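You operate a simulated robot arm through the tools that you are given. There is no shell and no other tool. Be economical: measure what you need, move in short steps, check, and stop when the job is done.

The job below is to be done with a simulated two-armed robot. You get a single attempt, and the scene is never put back.

JOB
Put the 10 mm copper tube from the brown-topped red bench on top of the white case and the 16 mm copper tube on the shelf under the grey bench. Open the brown bin lid. Any order will do.

Only the result counts: the job must be done as asked and must still hold three seconds after the hand-in. Knocking over, shifting, dropping, spilling or breaking anything else fails it. A push-on lid holds only when it is set on centred and level and pressed home; a screw cap is set on level and turned clockwise until tight.

ROBOT AND FRAMES
Two 7-joint arms with two-finger grippers on one trunk, on a base that drives. Base frame: it is fixed to the floor where the robot stands at the start and does not move with it; the origin is under the middle of the robot, x ahead of it, y to its left, z up; the surface under the hand at the start is at about z = 850. Readings come in mm, degrees, newtons and seconds.
The left shoulder is at the start at [85, 216, 1117], the right one opposite. With the tool pointing down near the work surface each hand reaches from about 320 to 820 mm from the robot's upright axis, wherever it stands, measured 20 degrees to its own side. Places, roughly: brown bin lid [-7900, 4000, 600]; shelf under the grey bench [1000, -2700, 300]. Payload 3.18 kg a hand.
The TCP of each hand is the grasp point between the finger pads, 30 mm short of the fingertips. In the tool frame z runs along the fingers and y along their closing line. The gripper opens to 144 mm. The gripper's body begins 103 mm behind the TCP.
Orientation is that of the tool frame in the base frame, as a unit quaternion [x, y, z, w]. With the fingers straight down and closing along the base's y, the tool's x points along the base's -x, its y along +y and its z along -z.

CONTROLS
- The arms move only by the tool step_arm. It takes "left_motion", "right_motion" or both (then of equal length, played together; a hand with none holds still); each is a list of rows, each an object of numbers (a shift or turn left out is 0, a gripper value left out holds the last): "x", "y", "z": the shift along the tool's x, y, z in mm; "ax", "ay", "az": the turn, a rotation vector about the tool's x, y, z in degrees; "gripper": the opening, from 0 (shut) to 1 (fully open). In form: [{"x": .., "y": .., "z": .., "ax": .., "ay": .., "az": .., "gripper": ..}, ...]. A call has 1 to 20 rows; each row is the pose to reach, as a shift and turn from the pose commanded when the call began, along the tool's axes at that moment. Rows are played at 5 a second. More than 50 mm and 8.6 degrees between two rows, or a gripper value outside its range, and nothing of the call is played. A pose out of reach is approached as far as the arm can. The call stops where the force on the tool passes 40 N (or 10 N more than at its start, if that is more) or the arm is blocked; 0.2 s more then pass. Each finger halts on what it meets, pressing with about 35 N; the grip force reading is that of the motor and also rises with nothing between the fingers. The clock runs only during rows and for 0.2 s after the last one: add rows that repeat a pose to give the fingers time. The reply holds the time, the measured pose of the TCP, the force on the tool along the base axes, the opening and the grip force, in the units named above and with some noise, with the torque about the TCP (base axes, N m) and any sound that the robot's microphone picked up.
- Cameras (640 x 400 px; columns grow to the right, rows downward): "scene" is now at [182.4, -21.9, 1306.5]; the picture's right is [-0.25, -0.97, 0.00], its down [-0.55, 0.14, -0.82] and it looks along [0.80, -0.20, -0.57] (base axes); focal length 214 px, centre (320, 200). "left" rides on the left gripper at [76, -16, -143] in its tool frame; the picture's right is [0.21, 0.98, 0.00], its down [-0.84, 0.18, -0.51] and it looks along [-0.50, 0.11, 0.86] (tool axes); focal length 218 px, centre (320, 200). "right" rides on the right gripper at [76, 16, -143] in its tool frame; the picture's right is [-0.21, 0.98, 0.00], its down [-0.84, -0.18, -0.51] and it looks along [-0.50, -0.11, 0.86] (tool axes); focal length 218 px, centre (320, 200). There is no depth. A picture from a camera that has moved, and an enlarged one, comes with that camera's place and axes in the base frame and with its lens.
- camera(camera): a new picture of that camera. No time passes.
- slide_trunk(by): slides the trunk up (or, below 0, down) by that many mm; the arms and the scene camera ride with it, the base frame stays. It gives what a move gives, with no picture.
- roll_base(legs): drives the robot by 1 to 6 legs, each [ahead, left, turn to the left] in mm, mm and degrees, along the robot's own axes; the way and the turn of a leg run together, so that a leg with both is an arc; at most 1500 mm and 180 degrees a leg. The arms and the cameras ride along, it lands a little off, and it stops where it bumps. It gives what a move gives.
- head_to(pan, tilt): turns the head with the scene camera to pan (to the left, within 80 degrees either way) and tilt (down, from -29 to 69), counted from straight ahead of the robot. It gives what a move gives.
- enlarge(camera, box): a new picture of the part [left, top, right, bottom] of that camera's present view, enlarged. No time passes.
- hand_in(): hands the job in; it is judged then, once.

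Work in short steps. Places have to be worked out from the pictures, the camera data and where the tool is seen: move nearer, look again, correct. Check each grasp and each placing, and mend what went wrong. You have 165 turns and 130 pictures in all, those below and enlarged ones among them. Open the grippers and draw the arms clear of the work before you hand the job in, unless the task says otherwise; then end with one line.

The tools are called after "Emit:" by a JSON object that holds its "fn" and its "kwargs". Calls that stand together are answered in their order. step_arm: Moves the arms, as the interface text tells. Its arguments: {"type":"object","properties":{"left_motion":{"type":"array","items":{"type":"object","properties":{"x":{"type":"number"},"y":{"type":"number"},"z":{"type":"number"},"ax":{"type":"number"},"ay":{"type":"number"},"az":{"type":"number"},"gripper":{"type":"number"}}}},"right_motion":{"type":"array","items":{"type":"object","properties":{"x":{"type":"number"},"y":{"type":"number"},"z":{"type":"number"},"ax":{"type":"number"},"ay":{"type":"number"},"az":{"type":"number"},"gripper":{"type":"number"}}}}},"required":[]} The other tools are called the same way: slide_trunk (by) slides the trunk up or down; roll_base (legs) drives the base; head_to (pan, tilt) turns the head that bears the scene camera; camera (camera) takes a picture; enlarge (camera, box) takes an enlarged picture of a part of a camera's view; hand_in () hands the job in.

At the start:

```text
time: 0.0
left_eef_pos: [400.7, 123.4, 1150.3]
left_ee_rot: [-0.001, 1.0, 0.0, 0.0]
left_contact_force: [-0.1, 0.6, 0.3]
left_wrist_torque: [0.01, -0.01, -0.02]
left_opening: 144.1
left_grasp_force: 0.0
right_eef_pos: [366.5, -201.8, 1193.9]
right_ee_rot: [0.0, 1.0, 0.001, 0.0]
right_contact_force: [0.1, -0.2, 0.3]
right_wrist_torque: [0.0, 0.01, 0.03]
right_opening: 144.4
right_grasp_force: 0.0
trunk travel left (down, up): [-200.0, 169.0]
robot x, y, heading: [0.8, 3.3, 0.1]
head pan, tilt: [-14.2, 34.6]
```

scene: 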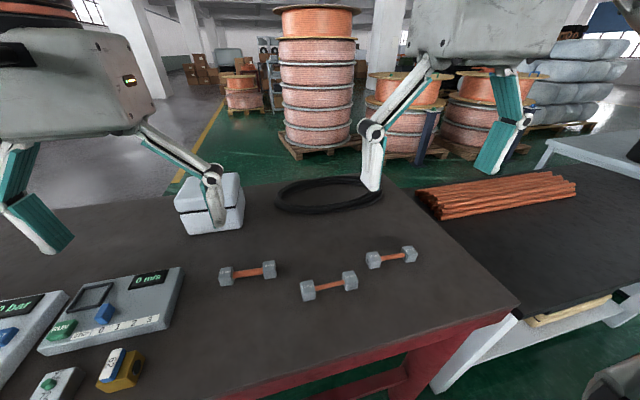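
right: 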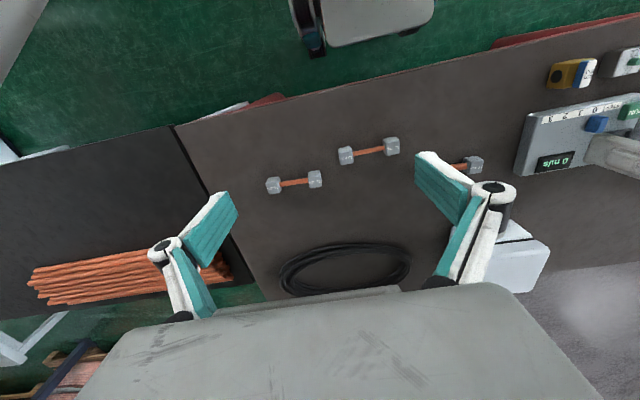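
left: 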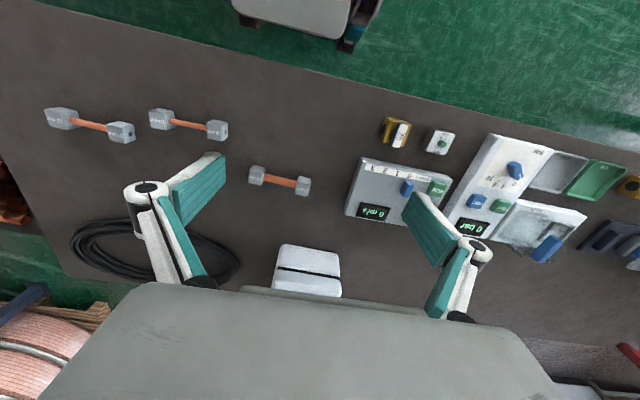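

The bench shows three short copper tubes with grey end blocks carrying lettering. I enlarge the views to read the labels.

Emit:
{"fn": "enlarge", "kwargs": {"camera": "left", "box": [30, 80, 330, 300]}}

Emit:
{"fn": "enlarge", "kwargs": {"camera": "scene", "box": [200, 230, 430, 310]}}

Emit:
{"fn": "enlarge", "kwargs": {"camera": "left", "box": [340, 110, 640, 300]}}

```text
1.82 times, centred on (180, 190) of left
camera zoom: at [324.0, 107.0, 1292.8], right [-0.21, 0.98, 0.0], down [0.84, 0.18, 0.51], along [0.5, 0.11, -0.86], focal length 397 px, centre (574, 218)
```

zoom: 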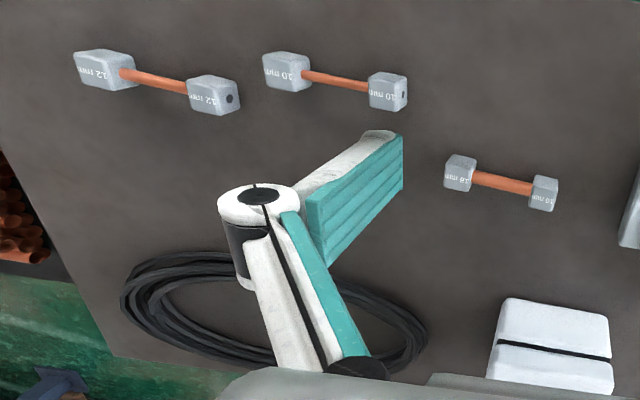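

```text
2.78 times, centred on (315, 270) of scene
camera zoom: at [182.4, -21.9, 1306.5], right [-0.25, -0.97, 0.0], down [-0.55, 0.14, -0.82], along [0.8, -0.2, -0.57], focal length 597 px, centre (334, 5)
```

zoom: 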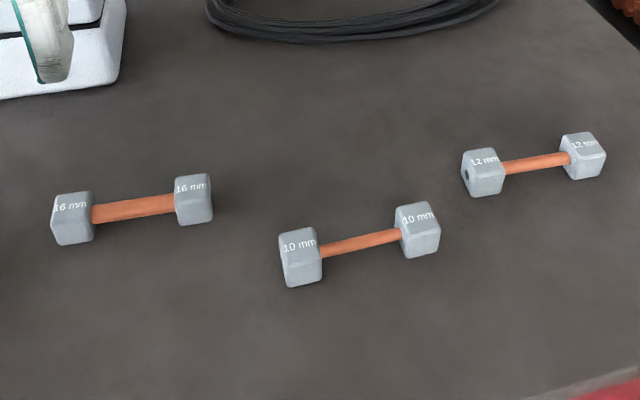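

```text
2.11 times, centred on (490, 205) of left
camera zoom: at [324.0, 107.0, 1292.8], right [-0.21, 0.98, 0.0], down [0.84, 0.18, 0.51], along [0.5, 0.11, -0.86], focal length 460 px, centre (-38, 190)
```

zoom: 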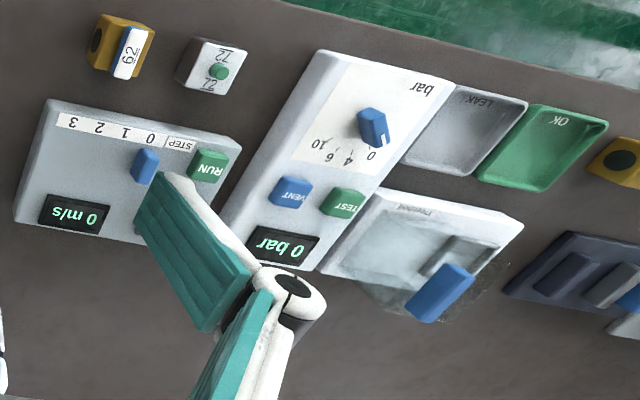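

The labels are legible. The 10 mm tube is the middle one, with blocks near (462,-64) and (463,-165). The 16 mm tube has blocks near (541,18) and (548,119). I'll move the right hand aside, then hover the left hand over the left block of the 10 mm tube.

Emit:
{"fn": "step_arm", "kwargs": {"right_motion": [{"y": -40}, {"y": -80}, {"y": -120}, {"y": -150}]}}

Emit:
{"fn": "step_arm", "kwargs": {"left_motion": [{"x": -10, "y": -31, "z": 30, "gripper": 0.5}, {"x": -20, "y": -62, "z": 60}, {"x": -30, "y": -93, "z": 90}, {"x": -40, "y": -124, "z": 120}, {"x": -50, "y": -155, "z": 150}, {"x": -61, "y": -187, "z": 185}, {"x": -61, "y": -187, "z": 185}]}}

Emit:
{"fn": "camera", "kwargs": {"camera": "left"}}

Emit:
{"fn": "camera", "kwargs": {"camera": "scene"}}

```text
time: 1.0
left_eef_pos: [402.1, 122.3, 1149.2]
left_ee_rot: [-0.001, 1.0, -0.001, 0.0]
left_contact_force: [0.1, -0.4, -0.7]
left_wrist_torque: [0.01, 0.04, -0.02]
left_opening: 143.8
left_grasp_force: 0.0
right_eef_pos: [361.4, -329.3, 1176.6]
right_ee_rot: [0.001, 1.0, 0.002, 0.001]
right_contact_force: [0.1, -1.3, 0.2]
right_wrist_torque: [0.0, 0.04, 0.0]
right_opening: 143.9
right_grasp_force: 0.1
right hand out of reach, approached as far as the arm can: row 3, 4
trunk travel left (down, up): [-200.0, 169.0]
robot x, y, heading: [-0.6, 2.3, -0.1]
head pan, tilt: [-14.2, 34.6]
```

```text
time: 2.6
left_eef_pos: [458.3, -62.4, 965.2]
left_ee_rot: [-0.001, 1.0, -0.002, 0.0]
left_contact_force: [-0.2, 0.8, 0.5]
left_wrist_torque: [-0.02, 0.01, -0.03]
left_opening: 71.9
left_grasp_force: 0.1
right_eef_pos: [359.0, -328.6, 1178.2]
right_ee_rot: [0.001, 1.0, 0.001, 0.001]
right_contact_force: [0.7, -1.2, 0.5]
right_wrist_torque: [-0.02, 0.0, 0.02]
right_opening: 143.8
right_grasp_force: 0.0
trunk travel left (down, up): [-200.0, 169.0]
robot x, y, heading: [-3.7, 2.5, -0.3]
head pan, tilt: [-14.2, 34.6]
```

```text
123 pictures are left
camera left: at [381.9, -78.7, 1108.6], right [-0.21, 0.98, 0.0], down [0.84, 0.18, 0.51], along [0.5, 0.1, -0.86], focal length 218 px, centre (320, 200)
```

left: 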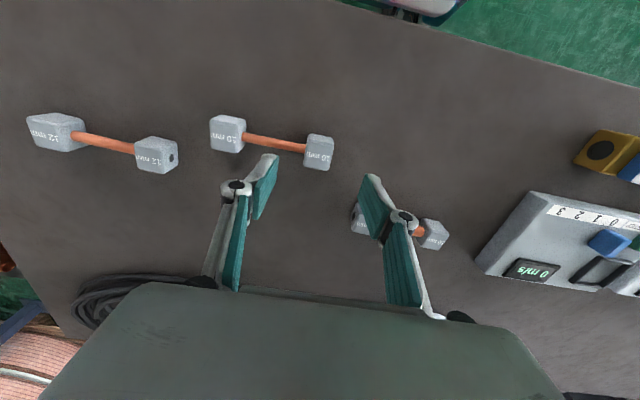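

```text
122 pictures are left
camera scene: at [181.8, -21.2, 1306.7], right [-0.24, -0.97, 0.0], down [-0.55, 0.14, -0.82], along [0.8, -0.2, -0.57], focal length 214 px, centre (320, 200)
```

scene: 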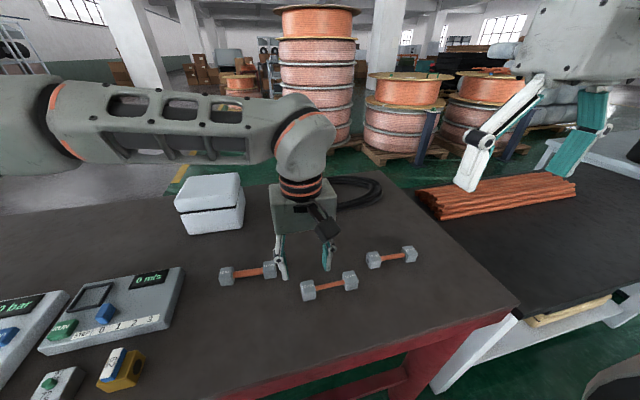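

The block centre computes to (460,-65) again and the hand is at (458,-62,965). I descend in small rows to TCP z≈886 and then check before closing.

Emit:
{"fn": "step_arm", "kwargs": {"left_motion": [{"x": -2, "y": -2.5, "z": 25}, {"x": -2, "y": -2.5, "z": 50}, {"x": -2, "y": -2.5, "z": 70}, {"x": -2, "y": -2.5, "z": 78}]}}

Emit:
{"fn": "camera", "kwargs": {"camera": "left"}}

Emit:
{"fn": "enlarge", "kwargs": {"camera": "scene", "box": [220, 200, 420, 320]}}

```text
time: 3.6
left_eef_pos: [463.7, -69.8, 890.0]
left_ee_rot: [0.0, 1.0, -0.002, 0.004]
left_contact_force: [0.3, -6.9, 20.6]
left_wrist_torque: [-0.85, 0.06, -0.03]
left_opening: 85.6
left_grasp_force: 6.8
right_eef_pos: [358.7, -331.0, 1178.3]
right_ee_rot: [0.0, 1.0, 0.001, 0.002]
right_contact_force: [-1.3, -0.4, 0.1]
right_wrist_torque: [0.03, 0.0, 0.0]
right_opening: 144.0
right_grasp_force: 0.0
trunk travel left (down, up): [-200.0, 169.0]
robot x, y, heading: [2.6, -0.6, -0.2]
head pan, tilt: [-14.2, 34.6]
```

```text
121 pictures are left
camera left: at [386.3, -85.1, 1033.7], right [-0.21, 0.98, -0.01], down [0.84, 0.18, 0.51], along [0.5, 0.1, -0.86], focal length 218 px, centre (320, 200)
```

left: 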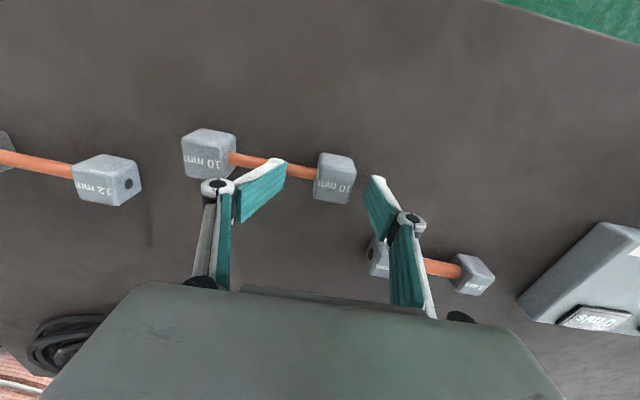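

```text
3.20 times, centred on (320, 260) of scene
camera zoom: at [180.3, -23.1, 1307.4], right [-0.25, -0.97, 0.0], down [-0.55, 0.14, -0.82], along [0.8, -0.2, -0.57], focal length 686 px, centre (320, 8)
```

zoom: 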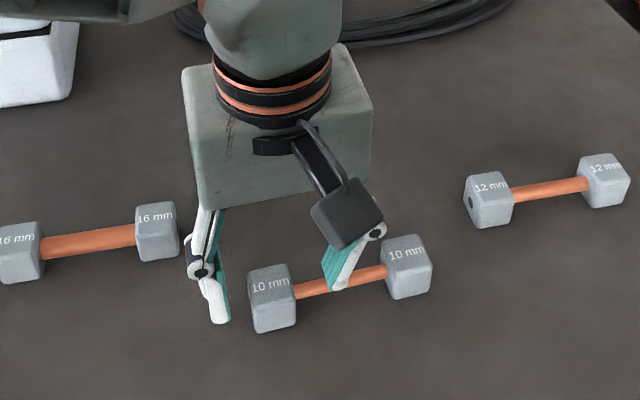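

The inner finger came down on the copper rod between the blocks (20 N, opening forced to 86 mm), because the rod itself fills that gap. I back straight up and check whether anything shifted.

Emit:
{"fn": "step_arm", "kwargs": {"left_motion": [{"z": -20}, {"z": -50}, {"z": -90}, {"z": -120}, {"z": -120}]}}

Emit:
{"fn": "camera", "kwargs": {"camera": "left"}}

Emit:
{"fn": "enlarge", "kwargs": {"camera": "scene", "box": [220, 200, 420, 320]}}

```text
time: 4.8
left_eef_pos: [462.3, -67.5, 1008.0]
left_ee_rot: [-0.001, 1.0, -0.001, -0.001]
left_contact_force: [0.4, 0.0, 0.1]
left_wrist_torque: [0.01, 0.01, 0.02]
left_opening: 72.2
left_grasp_force: 0.0
right_eef_pos: [359.2, -328.9, 1176.4]
right_ee_rot: [0.001, 1.0, 0.001, 0.0]
right_contact_force: [0.3, -0.5, 0.0]
right_wrist_torque: [0.01, 0.01, 0.01]
right_opening: 144.1
right_grasp_force: 0.0
trunk travel left (down, up): [-200.0, 169.0]
robot x, y, heading: [-1.4, -0.7, 0.1]
head pan, tilt: [-14.2, 34.6]
```

```text
119 pictures are left
camera left: at [384.7, -83.6, 1150.8], right [-0.21, 0.98, 0.0], down [0.84, 0.18, 0.51], along [0.49, 0.11, -0.86], focal length 218 px, centre (320, 200)
```

left: 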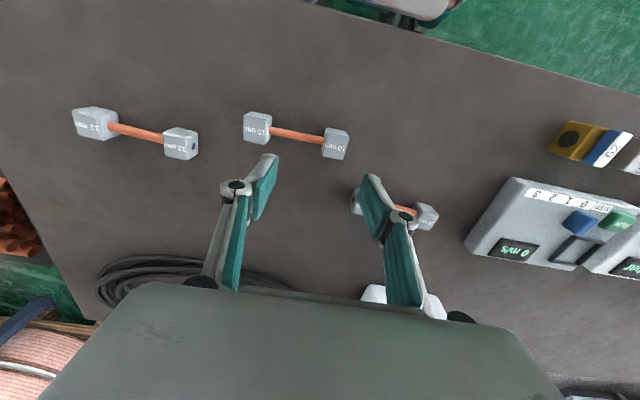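

```text
3.20 times, centred on (320, 260) of scene
camera zoom: at [182.9, -21.9, 1306.3], right [-0.25, -0.97, 0.0], down [-0.55, 0.14, -0.82], along [0.8, -0.2, -0.57], focal length 686 px, centre (320, 8)
```

zoom: 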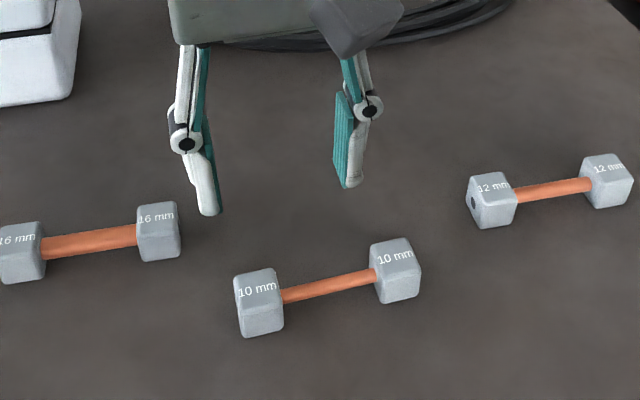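

Only the 10 mm tube shifted, about 17 mm along its own axis; its centre is now about (461,-97). I'll grip the rod at its middle instead, so I turn the left hand 90° about its axis and centre it above the rod.

Emit:
{"fn": "step_arm", "kwargs": {"left_motion": [{"y": -3, "az": 8.2}, {"y": -6, "az": 16.4}, {"y": -9, "az": 24.6}, {"y": -12, "az": 32.8}, {"y": -15, "az": 41}, {"y": -18, "az": 49.2}, {"y": -21, "az": 57.4}, {"y": -24, "az": 65.6}, {"y": -27, "az": 73.8}, {"y": -29, "az": 82}, {"y": -29, "az": 90}, {"y": -29, "az": 90}]}}

Emit:
{"fn": "camera", "kwargs": {"camera": "left"}}

```text
time: 7.4
left_eef_pos: [463.8, -83.7, 1006.5]
left_ee_rot: [0.394, 0.919, -0.001, 0.0]
left_contact_force: [-0.1, 0.1, 0.2]
left_wrist_torque: [-0.01, 0.02, 0.02]
left_opening: 72.2
left_grasp_force: 0.1
left hand out of reach, approached as far as the arm can: row 7, 8, 9, 10, 11, 12
right_eef_pos: [359.1, -328.8, 1177.3]
right_ee_rot: [0.001, 1.0, 0.0, 0.001]
right_contact_force: [0.0, 0.2, 0.0]
right_wrist_torque: [0.02, -0.01, -0.01]
right_opening: 144.0
right_grasp_force: 0.1
trunk travel left (down, up): [-200.0, 169.0]
robot x, y, heading: [1.3, -1.8, -0.2]
head pan, tilt: [-14.2, 34.6]
```

```text
117 pictures are left
camera left: at [399.6, -39.0, 1150.4], right [0.56, 0.83, 0.0], down [0.71, -0.48, 0.51], along [0.42, -0.29, -0.86], focal length 218 px, centre (320, 200)
```

left: 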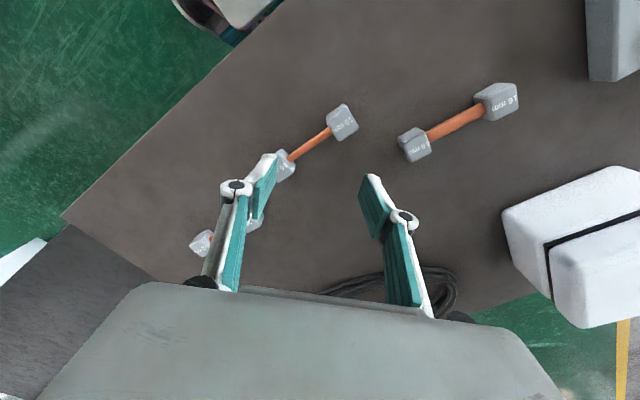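

The wrist stops at about +46°, so I'll turn the other way, starting with a partial turn to see which reference the turn is counted from.

Emit:
{"fn": "step_arm", "kwargs": {"left_motion": [{"az": -8.2}, {"az": -16.4}, {"az": -24.6}, {"az": -32.8}, {"az": -41}, {"az": -46}, {"az": -46}]}}

```text
time: 9.0
left_eef_pos: [463.9, -82.3, 1007.2]
left_ee_rot: [0.002, 1.0, -0.001, 0.0]
left_contact_force: [0.9, 0.3, 1.0]
left_wrist_torque: [0.02, 0.01, 0.0]
left_opening: 72.2
left_grasp_force: 0.1
right_eef_pos: [359.8, -329.6, 1176.2]
right_ee_rot: [0.001, 1.0, 0.001, 0.001]
right_contact_force: [0.5, 0.6, -0.6]
right_wrist_torque: [-0.03, -0.02, 0.01]
right_opening: 144.2
right_grasp_force: 0.1
trunk travel left (down, up): [-200.0, 169.0]
robot x, y, heading: [0.4, 3.2, 0.3]
head pan, tilt: [-14.2, 34.6]
```

The reference is the pose actually reached. I continue to -90° and shift to y=-97.

Emit:
{"fn": "step_arm", "kwargs": {"left_motion": [{"y": -3, "az": -8.2}, {"y": -6, "az": -16.4}, {"y": -9, "az": -24.6}, {"y": -12, "az": -32.8}, {"y": -15, "az": -41}, {"y": -15, "az": -49.2}, {"y": -15, "az": -57.4}, {"y": -15, "az": -65.6}, {"y": -15, "az": -73.8}, {"y": -15, "az": -82}, {"y": -15, "az": -90}, {"y": -15, "az": -90}]}}

Emit:
{"fn": "camera", "kwargs": {"camera": "left"}}

Emit:
{"fn": "camera", "kwargs": {"camera": "scene"}}

```text
time: 11.6
left_eef_pos: [464.0, -98.8, 1008.6]
left_ee_rot: [-0.706, 0.708, 0.0, -0.001]
left_contact_force: [0.2, 0.3, -0.3]
left_wrist_torque: [0.0, 0.0, 0.01]
left_opening: 72.0
left_grasp_force: 0.0
right_eef_pos: [359.8, -328.9, 1177.3]
right_ee_rot: [0.001, 1.0, 0.001, 0.001]
right_contact_force: [-0.3, -0.8, 0.3]
right_wrist_torque: [0.0, 0.02, 0.03]
right_opening: 144.1
right_grasp_force: 0.0
trunk travel left (down, up): [-200.0, 169.0]
robot x, y, heading: [-1.3, -2.4, 0.0]
head pan, tilt: [-14.2, 34.6]
```

```text
116 pictures are left
camera left: at [480.0, -174.4, 1151.3], right [-0.98, -0.2, 0.0], down [-0.18, 0.84, 0.51], along [-0.1, 0.5, -0.86], focal length 218 px, centre (320, 200)
```

left: 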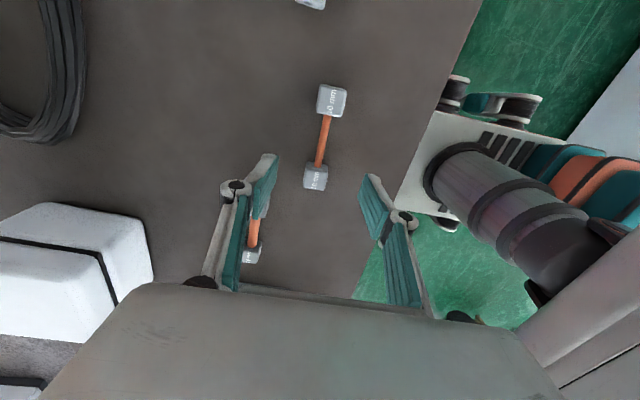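

```text
115 pictures are left
camera scene: at [182.4, -21.9, 1306.5], right [-0.25, -0.97, 0.0], down [-0.55, 0.14, -0.82], along [0.8, -0.2, -0.57], focal length 214 px, centre (320, 200)
```

scene: 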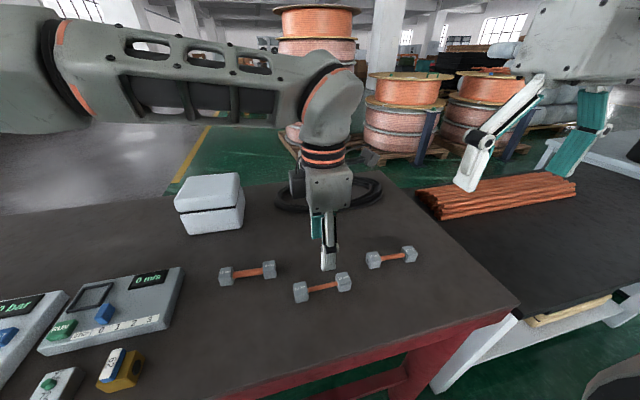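

The hand is rotated and clear. The tube centre recomputes to (461,-96), so I correct by a few mm and descend so the tips sit just under the rod.

Emit:
{"fn": "step_arm", "kwargs": {"left_motion": [{"x": -2, "y": 3, "z": 40}, {"x": -2, "y": 3, "z": 80}, {"x": -2, "y": 3, "z": 105}, {"x": -2, "y": 3, "z": 121}, {"x": -2, "y": 3, "z": 121}]}}

Emit:
{"fn": "camera", "kwargs": {"camera": "left"}}

```text
time: 12.8
left_eef_pos: [459.5, -95.7, 886.8]
left_ee_rot: [-0.705, 0.709, 0.0, -0.001]
left_contact_force: [0.6, 0.7, 0.5]
left_wrist_torque: [0.0, -0.02, 0.0]
left_opening: 72.1
left_grasp_force: 0.0
right_eef_pos: [359.4, -328.2, 1178.2]
right_ee_rot: [0.0, 1.0, 0.001, 0.001]
right_contact_force: [0.6, -0.4, 0.3]
right_wrist_torque: [0.02, 0.02, 0.0]
right_opening: 144.0
right_grasp_force: 0.1
trunk travel left (down, up): [-200.0, 169.0]
robot x, y, heading: [-0.6, 3.0, -0.0]
head pan, tilt: [-14.2, 34.6]
```

```text
114 pictures are left
camera left: at [476.0, -172.2, 1029.8], right [-0.98, -0.2, 0.0], down [-0.17, 0.84, 0.51], along [-0.1, 0.5, -0.86], focal length 218 px, centre (320, 200)
```

left: 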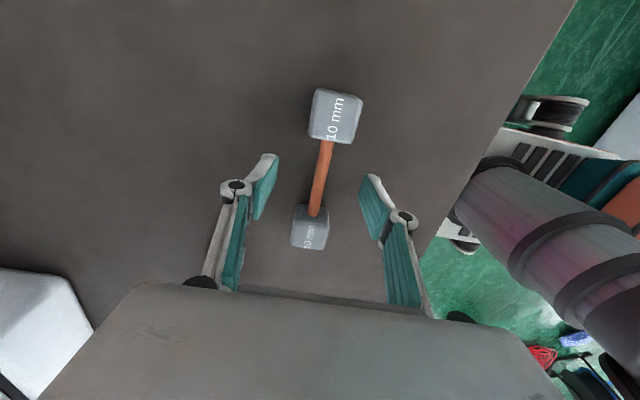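

The rod runs centred between the fingers with no contact. I close the gripper.

Emit:
{"fn": "step_arm", "kwargs": {"left_motion": [{"gripper": 0.3}, {"gripper": 0.1}, {"gripper": 0}, {"gripper": 0}]}}

Emit:
{"fn": "step_arm", "kwargs": {"left_motion": [{"z": -20}, {"z": -60}, {"z": -100}, {"z": -140}, {"z": -140}]}}

Emit:
{"fn": "camera", "kwargs": {"camera": "left"}}

Emit:
{"fn": "camera", "kwargs": {"camera": "scene"}}

```text
time: 13.8
left_eef_pos: [459.6, -94.9, 886.1]
left_ee_rot: [-0.705, 0.709, -0.001, -0.001]
left_contact_force: [0.4, -0.8, -0.1]
left_wrist_torque: [-0.01, -0.04, 0.02]
left_opening: 8.8
left_grasp_force: 35.0
right_eef_pos: [359.0, -329.1, 1176.9]
right_ee_rot: [0.0, 1.0, 0.001, 0.002]
right_contact_force: [0.4, 0.5, 0.3]
right_wrist_torque: [0.0, -0.02, -0.02]
right_opening: 144.0
right_grasp_force: 0.1
trunk travel left (down, up): [-200.0, 169.0]
robot x, y, heading: [0.6, 1.6, -0.0]
head pan, tilt: [-14.2, 34.6]
```

```text
time: 15.0
left_eef_pos: [459.9, -94.4, 1030.4]
left_ee_rot: [-0.706, 0.709, -0.001, -0.001]
left_contact_force: [0.5, -0.6, -0.5]
left_wrist_torque: [-0.01, 0.04, 0.02]
left_opening: 8.6
left_grasp_force: 35.3
right_eef_pos: [361.6, -329.1, 1176.6]
right_ee_rot: [0.0, 1.0, 0.001, 0.0]
right_contact_force: [-0.5, -0.1, -0.9]
right_wrist_torque: [0.01, 0.03, 0.0]
right_opening: 144.1
right_grasp_force: 0.1
trunk travel left (down, up): [-200.0, 169.0]
robot x, y, heading: [1.5, -0.6, 0.0]
head pan, tilt: [-14.2, 34.6]
```

```text
113 pictures are left
camera left: at [475.8, -170.4, 1173.0], right [-0.98, -0.2, 0.0], down [-0.17, 0.84, 0.51], along [-0.1, 0.5, -0.86], focal length 218 px, centre (320, 200)
```

left: 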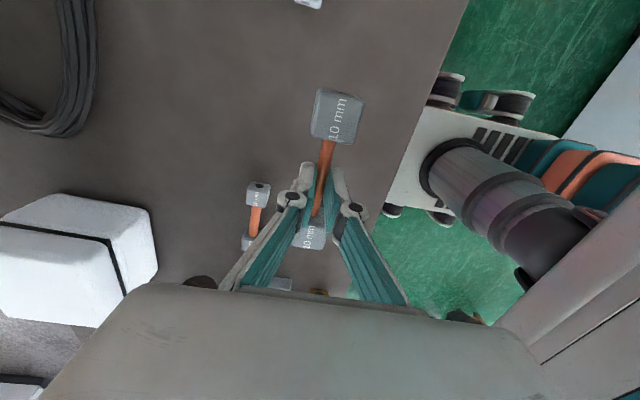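

```text
112 pictures are left
camera scene: at [183.2, -22.1, 1306.2], right [-0.25, -0.97, 0.0], down [-0.55, 0.14, -0.82], along [0.8, -0.2, -0.57], focal length 214 px, centre (320, 200)
```

scene: 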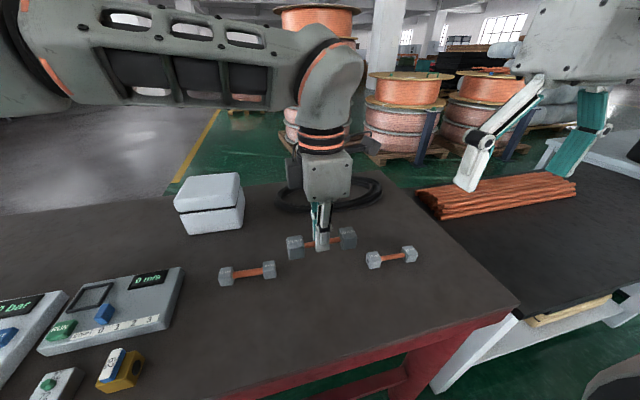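

The tube is held firmly (8.6 mm opening, 35 N). Now I measure the case.

Emit:
{"fn": "enlarge", "kwargs": {"camera": "scene", "box": [150, 150, 310, 250]}}

Emit:
{"fn": "enlarge", "kwargs": {"camera": "left", "box": [0, 150, 240, 360]}}

```text
4.00 times, centred on (230, 200) of scene
camera zoom: at [183.2, -22.1, 1306.2], right [-0.25, -0.97, 0.0], down [-0.55, 0.14, -0.82], along [0.8, -0.2, -0.57], focal length 858 px, centre (680, 200)
```

zoom: 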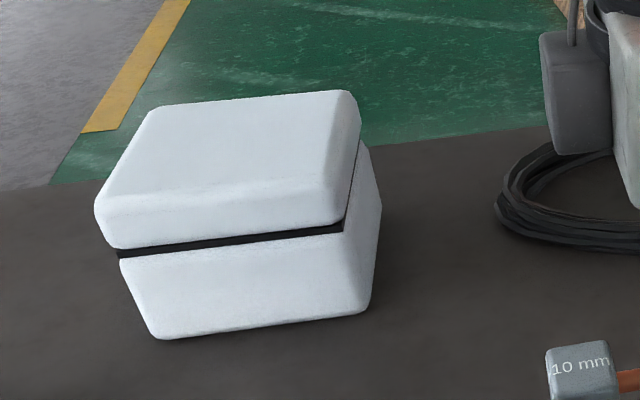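

```text
1.90 times, centred on (120, 255) of left
camera zoom: at [475.8, -170.4, 1173.0], right [-0.98, -0.2, 0.0], down [-0.17, 0.84, 0.51], along [-0.1, 0.5, -0.86], focal length 416 px, centre (701, 95)
```

zoom: 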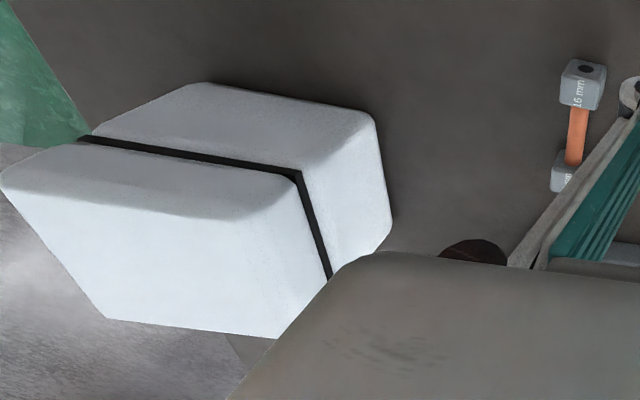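

The case top computes to z≈977, spanning x 742–865 and y 90–242. I raise the tube to TCP z≈1080 and carry it over toward (785,167).

Emit:
{"fn": "step_arm", "kwargs": {"left_motion": [{"z": -50}, {"x": -26, "y": -33, "z": -52}, {"x": -52, "y": -65, "z": -52}, {"x": -78, "y": -98, "z": -52}, {"x": -104, "y": -130, "z": -52}, {"x": -130, "y": -163, "z": -52}, {"x": -156, "y": -195, "z": -52}, {"x": -182, "y": -228, "z": -52}, {"x": -208, "y": -260, "z": -52}, {"x": -234, "y": -292, "z": -52}, {"x": -261, "y": -325, "z": -52}, {"x": -261, "y": -325, "z": -52}]}}

Emit:
{"fn": "camera", "kwargs": {"camera": "scene"}}

Emit:
{"fn": "camera", "kwargs": {"camera": "left"}}

```text
time: 17.6
left_eef_pos: [736.2, 129.8, 1079.6]
left_ee_rot: [-0.705, 0.709, -0.001, -0.001]
left_contact_force: [0.5, 0.2, -0.5]
left_wrist_torque: [-0.01, -0.04, -0.01]
left_opening: 9.0
left_grasp_force: 34.9
left hand out of reach, approached as far as the arm can: row 10, 11, 12
right_eef_pos: [359.5, -328.8, 1177.7]
right_ee_rot: [0.001, 1.0, 0.001, 0.0]
right_contact_force: [0.2, 0.1, 0.2]
right_wrist_torque: [-0.04, 0.02, 0.0]
right_opening: 144.3
right_grasp_force: 0.0
trunk travel left (down, up): [-200.0, 169.0]
robot x, y, heading: [-0.2, -0.5, 0.1]
head pan, tilt: [-14.2, 34.6]
```

```text
109 pictures are left
camera scene: at [182.9, -21.8, 1306.3], right [-0.25, -0.97, 0.0], down [-0.55, 0.14, -0.82], along [0.8, -0.2, -0.57], focal length 214 px, centre (320, 200)
```

scene: 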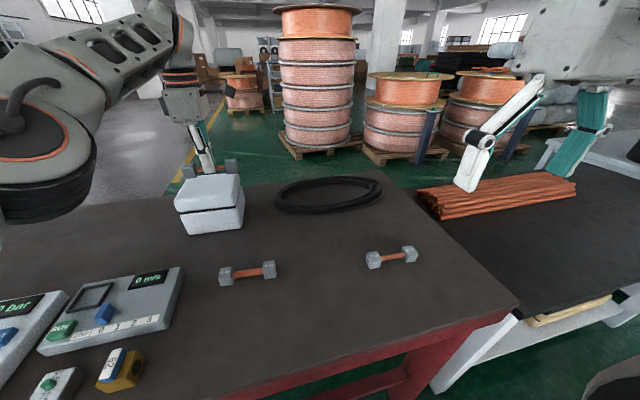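

```text
108 pictures are left
camera left: at [751.6, 52.9, 1222.7], right [-0.98, -0.2, 0.0], down [-0.17, 0.84, 0.51], along [-0.1, 0.5, -0.86], focal length 218 px, centre (320, 200)
```

left: 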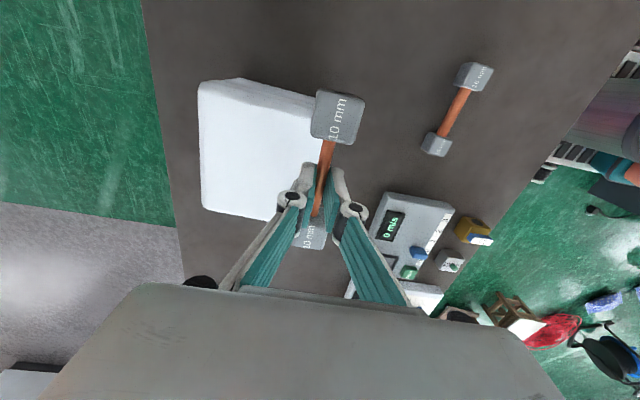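

The arm runs out at x≈736, and the case top spans x 745–868, y 85–238. All held items are well above obstacles, so I ease the base ahead and left a little.

Emit:
{"fn": "roll_base", "kwargs": {"legs": [[60, 30, 0]]}}

```text
time: 18.6
left_eef_pos: [795.9, 164.5, 1081.4]
left_ee_rot: [-0.707, 0.708, 0.0, -0.002]
left_contact_force: [0.8, 0.0, -0.6]
left_wrist_torque: [-0.01, 0.01, 0.01]
left_opening: 8.8
left_grasp_force: 34.9
right_eef_pos: [421.5, -295.3, 1177.5]
right_ee_rot: [-0.001, 1.0, 0.002, -0.001]
right_contact_force: [-0.3, 0.5, 0.2]
right_wrist_torque: [-0.01, 0.04, -0.02]
right_opening: 144.2
right_grasp_force: 0.1
trunk travel left (down, up): [-200.0, 169.0]
robot x, y, heading: [57.7, 32.8, 0.2]
head pan, tilt: [-14.2, 34.6]
```

The TCP is now at (796,164), essentially centred over the case. I descend most of the way and look.

Emit:
{"fn": "step_arm", "kwargs": {"left_motion": [{"z": 20}, {"z": 40}, {"z": 52}, {"z": 52}]}}

Emit:
{"fn": "camera", "kwargs": {"camera": "left"}}

Emit:
{"fn": "enlarge", "kwargs": {"camera": "scene", "box": [100, 110, 260, 250]}}

```text
time: 19.6
left_eef_pos: [806.1, 160.8, 1030.6]
left_ee_rot: [-0.706, 0.708, 0.001, -0.001]
left_contact_force: [-0.1, -0.2, -0.6]
left_wrist_torque: [0.0, 0.0, 0.02]
left_opening: 8.5
left_grasp_force: 34.9
left hand out of reach, approached as far as the arm can: row 1, 2, 3, 4
right_eef_pos: [422.1, -296.6, 1177.7]
right_ee_rot: [-0.001, 1.0, 0.001, 0.0]
right_contact_force: [0.3, 0.2, 0.5]
right_wrist_torque: [0.01, -0.02, 0.02]
right_opening: 143.9
right_grasp_force: 0.1
trunk travel left (down, up): [-200.0, 169.0]
robot x, y, heading: [59.6, 27.4, 0.2]
head pan, tilt: [-14.2, 34.6]
```

```text
107 pictures are left
camera left: at [822.7, 84.0, 1174.1], right [-0.98, -0.21, 0.0], down [-0.18, 0.84, 0.51], along [-0.11, 0.5, -0.86], focal length 218 px, centre (320, 200)
```

left: 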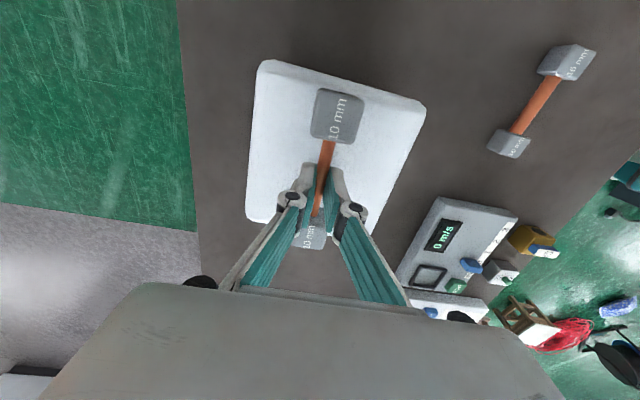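

```text
2.86 times, centred on (180, 180) of scene
camera zoom: at [242.8, 10.2, 1306.6], right [-0.24, -0.97, 0.0], down [-0.55, 0.14, -0.82], along [0.8, -0.2, -0.57], focal length 613 px, centre (720, 257)
```

zoom: 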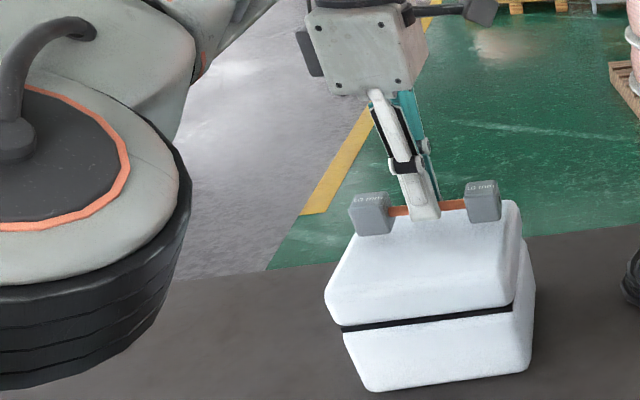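

The tube looks centred over the case with about 17 mm to go. I lower in small steps until contact.

Emit:
{"fn": "step_arm", "kwargs": {"left_motion": [{"y": 5, "z": 6}, {"y": 8, "z": 11}, {"y": 8, "z": 14}, {"y": 8, "z": 16}]}}

Emit:
{"fn": "enlarge", "kwargs": {"camera": "scene", "box": [150, 140, 260, 220]}}

```text
time: 20.6
left_eef_pos: [809.6, 157.5, 1017.8]
left_ee_rot: [-0.705, 0.709, 0.0, -0.001]
left_contact_force: [0.2, 0.1, -0.4]
left_wrist_torque: [0.01, 0.01, -0.01]
left_opening: 8.8
left_grasp_force: 35.3
left hand out of reach, approached as far as the arm can: row 1, 2, 3, 4
right_eef_pos: [421.5, -295.8, 1176.1]
right_ee_rot: [0.0, 1.0, 0.001, 0.0]
right_contact_force: [-0.5, 0.1, 0.3]
right_wrist_torque: [0.0, 0.01, 0.01]
right_opening: 144.0
right_grasp_force: 0.0
trunk travel left (down, up): [-200.0, 169.0]
robot x, y, heading: [57.2, 31.8, 0.2]
head pan, tilt: [-14.2, 34.6]
```

```text
5.00 times, centred on (205, 180) of scene
camera zoom: at [243.0, 10.0, 1306.5], right [-0.24, -0.97, 0.0], down [-0.55, 0.14, -0.82], along [0.8, -0.2, -0.57], focal length 1072 px, centre (895, 300)
```

zoom: 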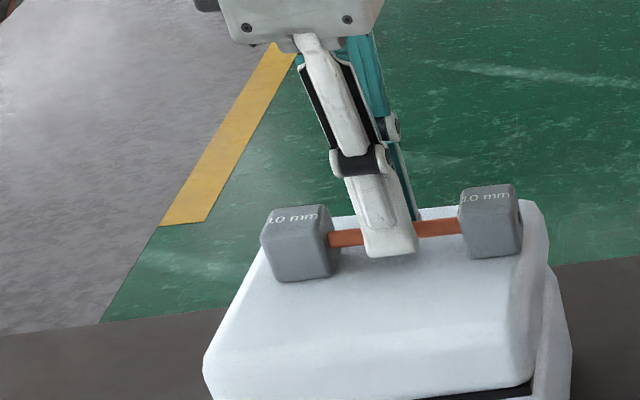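

It is over the case, with roughly 4 mm left, and the arm is at its reach limit. I'll lower the last bit with the trunk.

Emit:
{"fn": "slide_trunk", "kwargs": {"by": -4}}

```text
time: 21.1
left_eef_pos: [810.5, 174.7, 1006.7]
left_ee_rot: [0.715, -0.699, -0.011, -0.004]
left_contact_force: [-1.1, -10.8, 24.4]
left_wrist_torque: [-0.06, -0.08, 0.12]
left_opening: 8.1
left_grasp_force: 34.7
right_eef_pos: [416.8, -298.0, 1176.8]
right_ee_rot: [0.0, 1.0, 0.002, 0.003]
right_contact_force: [-0.4, -0.1, -0.1]
right_wrist_torque: [0.01, 0.01, -0.05]
right_opening: 143.9
right_grasp_force: 0.1
trunk travel left (down, up): [-198.0, 171.0]
robot x, y, heading: [61.0, 28.2, -0.1]
head pan, tilt: [-14.2, 34.6]
stopped: the force on the tool passed its limit at 54 N (the readings are from after the stop); the commanded pose is now the measured one
```

That made contact hard (54 N peak, hand slid about 17 mm in y). I look before doing anything else.

Emit:
{"fn": "camera", "kwargs": {"camera": "left"}}

Emit:
{"fn": "enlarge", "kwargs": {"camera": "scene", "box": [130, 140, 260, 250]}}

```text
104 pictures are left
camera left: at [830.7, 96.3, 1149.1], right [-0.97, -0.23, 0.01], down [-0.19, 0.83, 0.53], along [-0.13, 0.51, -0.85], focal length 218 px, centre (320, 200)
```

left: 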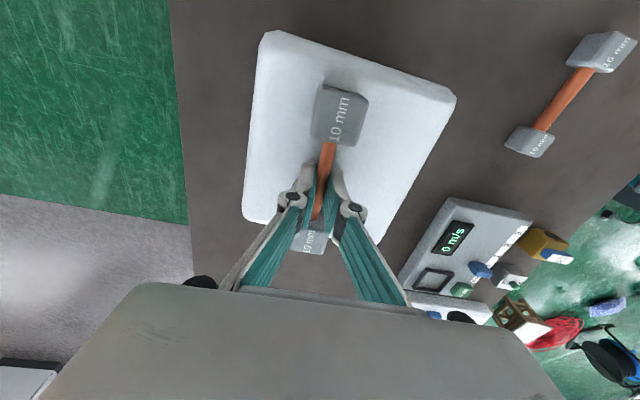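

```text
3.64 times, centred on (195, 195) of scene
camera zoom: at [241.6, 8.4, 1305.4], right [-0.24, -0.97, 0.0], down [-0.55, 0.14, -0.82], along [0.8, -0.2, -0.57], focal length 780 px, centre (774, 218)
```

zoom: 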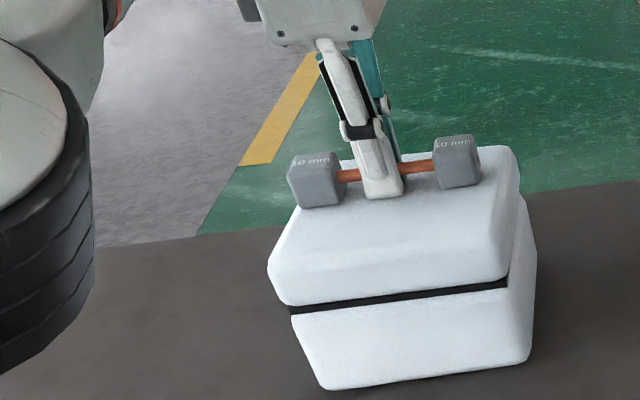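

The tube sits on the case but closer to its left edge than I like. I lift it slightly, and tilt the head down to see how much clearance the base has to the bench.

Emit:
{"fn": "step_arm", "kwargs": {"left_motion": [{"z": -8}, {"z": -20}, {"x": 10, "y": 10, "z": -25}, {"x": 15, "y": 15, "z": -25}]}}

Emit:
{"fn": "head_to", "kwargs": {"pan": 0, "tilt": 69}}

Emit:
{"fn": "camera", "kwargs": {"camera": "scene"}}

```text
time: 22.1
left_eef_pos: [806.3, 180.9, 1027.3]
left_ee_rot: [0.727, -0.687, -0.013, 0.002]
left_contact_force: [0.0, 0.1, -0.6]
left_wrist_torque: [0.01, -0.01, -0.01]
left_opening: 8.3
left_grasp_force: 35.3
left hand out of reach, approached as far as the arm can: row 2, 4
right_eef_pos: [419.0, -297.3, 1176.9]
right_ee_rot: [0.0, 1.0, 0.001, 0.002]
right_contact_force: [0.0, -0.5, -0.9]
right_wrist_torque: [-0.02, -0.02, -0.01]
right_opening: 143.7
right_grasp_force: 0.0
trunk travel left (down, up): [-198.0, 171.0]
robot x, y, heading: [61.4, 32.3, 0.3]
head pan, tilt: [-14.2, 34.6]
```

```text
time: 23.1
left_eef_pos: [804.6, 177.7, 1022.7]
left_ee_rot: [0.724, -0.689, -0.016, 0.004]
left_contact_force: [0.4, -0.3, -1.7]
left_wrist_torque: [0.03, -0.03, 0.01]
left_opening: 8.3
left_grasp_force: 35.3
right_eef_pos: [418.7, -296.8, 1176.8]
right_ee_rot: [0.0, 1.0, 0.001, 0.001]
right_contact_force: [0.0, 0.3, 0.2]
right_wrist_torque: [-0.01, -0.01, -0.01]
right_opening: 144.0
right_grasp_force: 0.1
trunk travel left (down, up): [-198.0, 171.0]
robot x, y, heading: [60.0, 30.4, 0.2]
head pan, tilt: [0.0, 68.8]
```

```text
102 pictures are left
camera scene: at [214.8, 31.3, 1260.2], right [0.0, -1.0, 0.0], down [-0.93, 0.0, -0.36], along [0.36, 0.0, -0.93], focal length 214 px, centre (320, 200)
```

scene: 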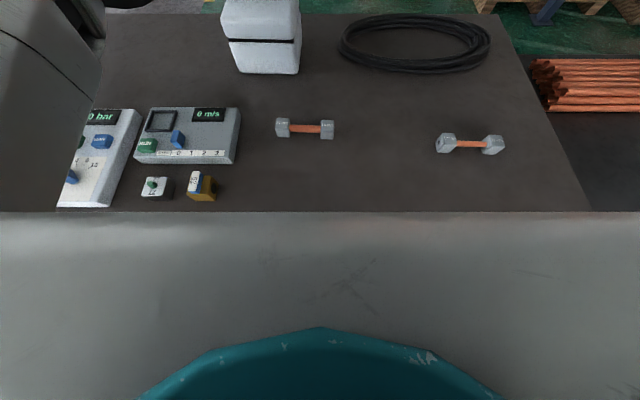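

I can't tell the bench clearance, so I won't drive closer. There is room to place the tube nearer (x≈788) within reach, so I pull the hand back and right, and remove the small tilt it picked up.

Emit:
{"fn": "step_arm", "kwargs": {"left_motion": [{"x": 6, "y": 6, "z": -4, "ax": 0.5, "ay": 0.3, "az": 1}, {"x": 12, "y": 12, "z": -4, "ax": 1, "ay": 0.6, "az": 2}, {"x": 17, "y": 18, "z": -4, "ax": 1.6, "ay": 1, "az": 2.8}, {"x": 17, "y": 18, "z": -4, "ax": 1.6, "ay": 1, "az": 2.8}]}}

```text
time: 24.1
left_eef_pos: [783.6, 137.6, 1035.8]
left_ee_rot: [-0.695, 0.719, -0.004, 0.006]
left_contact_force: [-0.5, 0.4, -0.9]
left_wrist_torque: [0.03, -0.01, -0.02]
left_opening: 8.3
left_grasp_force: 34.4
left hand out of reach, approached as far as the arm can: row 1, 2, 3
right_eef_pos: [419.6, -297.3, 1176.1]
right_ee_rot: [-0.001, 1.0, 0.001, 0.002]
right_contact_force: [0.5, 0.0, -0.1]
right_wrist_torque: [0.0, -0.04, -0.01]
right_opening: 144.0
right_grasp_force: 0.1
trunk travel left (down, up): [-198.0, 171.0]
robot x, y, heading: [60.6, 29.5, 0.2]
head pan, tilt: [0.0, 68.8]
```

The hand is back in reach. I nudge to y≈160 at the same height and check.

Emit:
{"fn": "step_arm", "kwargs": {"left_motion": [{"x": -8}, {"x": -16, "az": -1}, {"x": -20, "az": -2}, {"x": -20, "az": -2}]}}

Emit:
{"fn": "camera", "kwargs": {"camera": "left"}}

Emit:
{"fn": "head_to", "kwargs": {"pan": 10, "tilt": 30}}

Emit:
{"fn": "camera", "kwargs": {"camera": "scene"}}

```text
time: 25.1
left_eef_pos: [784.9, 157.6, 1034.1]
left_ee_rot: [0.708, -0.706, 0.003, -0.007]
left_contact_force: [0.0, 0.0, -0.8]
left_wrist_torque: [0.0, 0.0, -0.02]
left_opening: 7.9
left_grasp_force: 34.7
right_eef_pos: [419.2, -296.7, 1175.8]
right_ee_rot: [0.0, 1.0, 0.001, 0.0]
right_contact_force: [-0.4, 0.1, 0.2]
right_wrist_torque: [0.01, 0.05, 0.0]
right_opening: 143.7
right_grasp_force: 0.1
trunk travel left (down, up): [-198.0, 171.0]
robot x, y, heading: [60.1, 28.4, 0.1]
head pan, tilt: [0.0, 68.8]
```

```text
101 pictures are left
camera left: at [799.8, 81.1, 1176.9], right [-0.98, -0.21, -0.01], down [-0.19, 0.84, 0.51], along [-0.1, 0.5, -0.86], focal length 218 px, centre (320, 200)
```

left: 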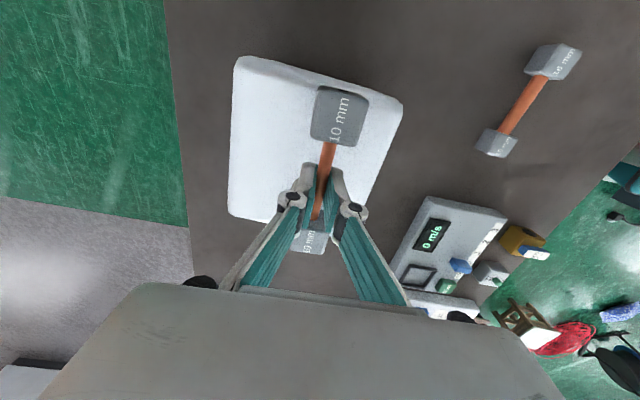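

```text
time: 26.1
left_eef_pos: [785.0, 158.4, 1034.7]
left_ee_rot: [0.708, -0.706, 0.003, -0.007]
left_contact_force: [-0.7, 0.2, -1.8]
left_wrist_torque: [0.02, -0.01, -0.02]
left_opening: 8.1
left_grasp_force: 34.6
right_eef_pos: [419.8, -296.6, 1175.2]
right_ee_rot: [0.0, 1.0, 0.0, 0.001]
right_contact_force: [0.0, -0.2, -0.7]
right_wrist_torque: [0.03, 0.01, -0.03]
right_opening: 144.1
right_grasp_force: 0.1
trunk travel left (down, up): [-198.0, 171.0]
robot x, y, heading: [60.6, 30.2, 0.2]
head pan, tilt: [10.0, 30.0]
```

```text
100 pictures are left
camera scene: at [247.9, 47.1, 1311.6], right [0.18, -0.98, 0.0], down [-0.49, -0.09, -0.87], along [0.85, 0.15, -0.5], focal length 214 px, centre (320, 200)
```

scene: 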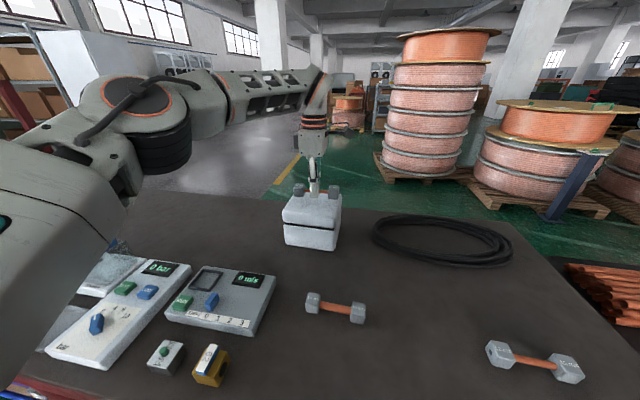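

Nicely placed at (785,158). I descend in small steps watching force.

Emit:
{"fn": "step_arm", "kwargs": {"left_motion": [{"z": 5}, {"z": 10}, {"z": 14}, {"z": 16}]}}

```text
time: 27.1
left_eef_pos: [786.7, 157.8, 1017.7]
left_ee_rot: [0.708, -0.706, 0.004, -0.006]
left_contact_force: [-0.3, 0.3, -1.3]
left_wrist_torque: [0.0, -0.01, 0.01]
left_opening: 8.1
left_grasp_force: 35.1
right_eef_pos: [420.3, -296.2, 1175.5]
right_ee_rot: [0.0, 1.0, 0.001, 0.001]
right_contact_force: [1.2, 0.0, 0.0]
right_wrist_torque: [-0.03, 0.0, 0.0]
right_opening: 144.1
right_grasp_force: 0.0
trunk travel left (down, up): [-198.0, 171.0]
robot x, y, heading: [59.7, 32.2, 0.6]
head pan, tilt: [10.0, 30.0]
```

Emit:
{"fn": "step_arm", "kwargs": {"left_motion": [{"z": 1.5}, {"z": 3}]}}

Emit:
{"fn": "enlarge", "kwargs": {"camera": "scene", "box": [260, 160, 370, 260]}}

```text
time: 27.7
left_eef_pos: [784.5, 158.7, 1014.9]
left_ee_rot: [0.709, -0.706, 0.003, -0.007]
left_contact_force: [-0.3, 0.8, -1.1]
left_wrist_torque: [0.04, -0.02, -0.02]
left_opening: 8.1
left_grasp_force: 35.3
right_eef_pos: [419.5, -297.5, 1175.7]
right_ee_rot: [0.0, 1.0, 0.001, 0.0]
right_contact_force: [-0.6, 0.3, 1.1]
right_wrist_torque: [0.0, -0.01, -0.02]
right_opening: 144.0
right_grasp_force: 0.0
trunk travel left (down, up): [-198.0, 171.0]
robot x, y, heading: [62.7, 29.8, 0.2]
head pan, tilt: [10.0, 30.0]
```

```text
4.00 times, centred on (315, 210) of scene
camera zoom: at [248.0, 47.1, 1311.6], right [0.18, -0.98, 0.0], down [-0.49, -0.09, -0.87], along [0.85, 0.15, -0.5], focal length 858 px, centre (340, 160)
```

zoom: 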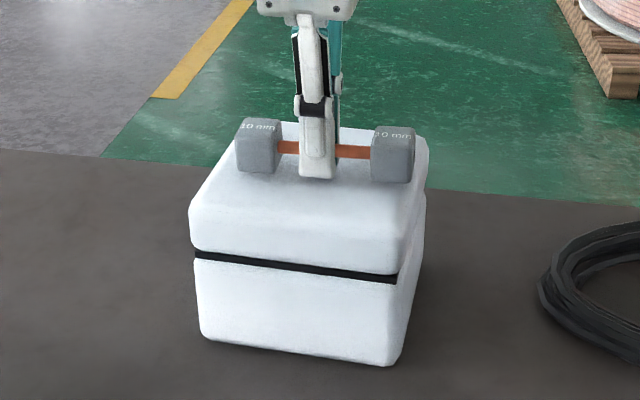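

Both blocks lie inside the top, evenly spaced. I keep lowering in 1.5 mm rows until contact shows.

Emit:
{"fn": "step_arm", "kwargs": {"left_motion": [{"z": 1.5}, {"z": 3}, {"z": 4}]}}

```text
time: 28.5
left_eef_pos: [784.8, 158.8, 1011.0]
left_ee_rot: [0.708, -0.706, 0.004, -0.007]
left_contact_force: [0.6, -0.4, -0.6]
left_wrist_torque: [-0.01, 0.01, -0.03]
left_opening: 8.1
left_grasp_force: 35.3
right_eef_pos: [420.4, -296.2, 1176.0]
right_ee_rot: [0.0, 1.0, 0.001, 0.001]
right_contact_force: [0.2, 0.3, 0.2]
right_wrist_torque: [-0.01, 0.02, -0.03]
right_opening: 143.8
right_grasp_force: 0.0
trunk travel left (down, up): [-198.0, 171.0]
robot x, y, heading: [57.3, 33.1, 0.2]
head pan, tilt: [10.0, 30.0]
```

Emit:
{"fn": "step_arm", "kwargs": {"left_motion": [{"z": 1.5}, {"z": 3}, {"z": 4}]}}

```text
time: 29.3
left_eef_pos: [785.2, 159.4, 1008.4]
left_ee_rot: [0.709, -0.705, 0.004, -0.007]
left_contact_force: [2.8, 0.2, 7.1]
left_wrist_torque: [0.53, 0.01, -0.14]
left_opening: 8.4
left_grasp_force: 35.2
right_eef_pos: [419.3, -297.3, 1177.0]
right_ee_rot: [0.0, 1.0, 0.001, 0.002]
right_contact_force: [-1.4, 0.4, 0.8]
right_wrist_torque: [0.02, -0.01, 0.03]
right_opening: 144.0
right_grasp_force: 0.0
trunk travel left (down, up): [-198.0, 171.0]
robot x, y, heading: [62.6, 31.8, 0.2]
head pan, tilt: [10.0, 30.0]
```

Contact (7 N, one end first). One more millimetre, then open partially.

Emit:
{"fn": "step_arm", "kwargs": {"left_motion": [{"z": 1}, {"z": 1, "gripper": 0.1}, {"z": 1, "gripper": 0.2}, {"z": 1, "gripper": 0.35}, {"z": 1, "gripper": 0.35}]}}

Emit:
{"fn": "enlarge", "kwargs": {"camera": "scene", "box": [260, 160, 370, 260]}}

Emit:
{"fn": "camera", "kwargs": {"camera": "left"}}

```text
time: 30.5
left_eef_pos: [786.5, 158.7, 1008.6]
left_ee_rot: [0.708, -0.707, 0.005, -0.009]
left_contact_force: [-0.4, -1.1, 11.5]
left_wrist_torque: [-0.1, -0.29, 0.09]
left_opening: 48.5
left_grasp_force: 0.0
right_eef_pos: [417.4, -296.1, 1177.2]
right_ee_rot: [0.0, 1.0, 0.001, 0.002]
right_contact_force: [-0.8, -0.5, -0.5]
right_wrist_torque: [0.0, -0.02, -0.03]
right_opening: 144.1
right_grasp_force: 0.0
trunk travel left (down, up): [-198.0, 171.0]
robot x, y, heading: [63.3, 31.6, 0.3]
head pan, tilt: [10.0, 30.0]
```

```text
4.00 times, centred on (315, 210) of scene
camera zoom: at [245.8, 46.9, 1312.2], right [0.18, -0.98, 0.0], down [-0.49, -0.09, -0.87], along [0.85, 0.15, -0.5], focal length 858 px, centre (340, 160)
```

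zoom: 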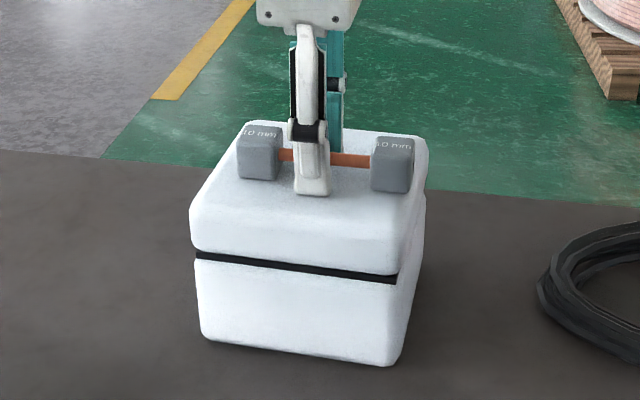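

```text
97 pictures are left
camera left: at [799.0, 82.1, 1151.7], right [-0.98, -0.21, -0.02], down [-0.19, 0.84, 0.51], along [-0.09, 0.5, -0.86], focal length 218 px, centre (320, 200)
```

left: 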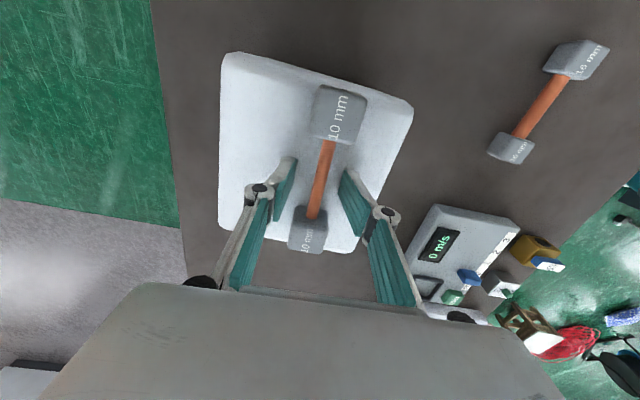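

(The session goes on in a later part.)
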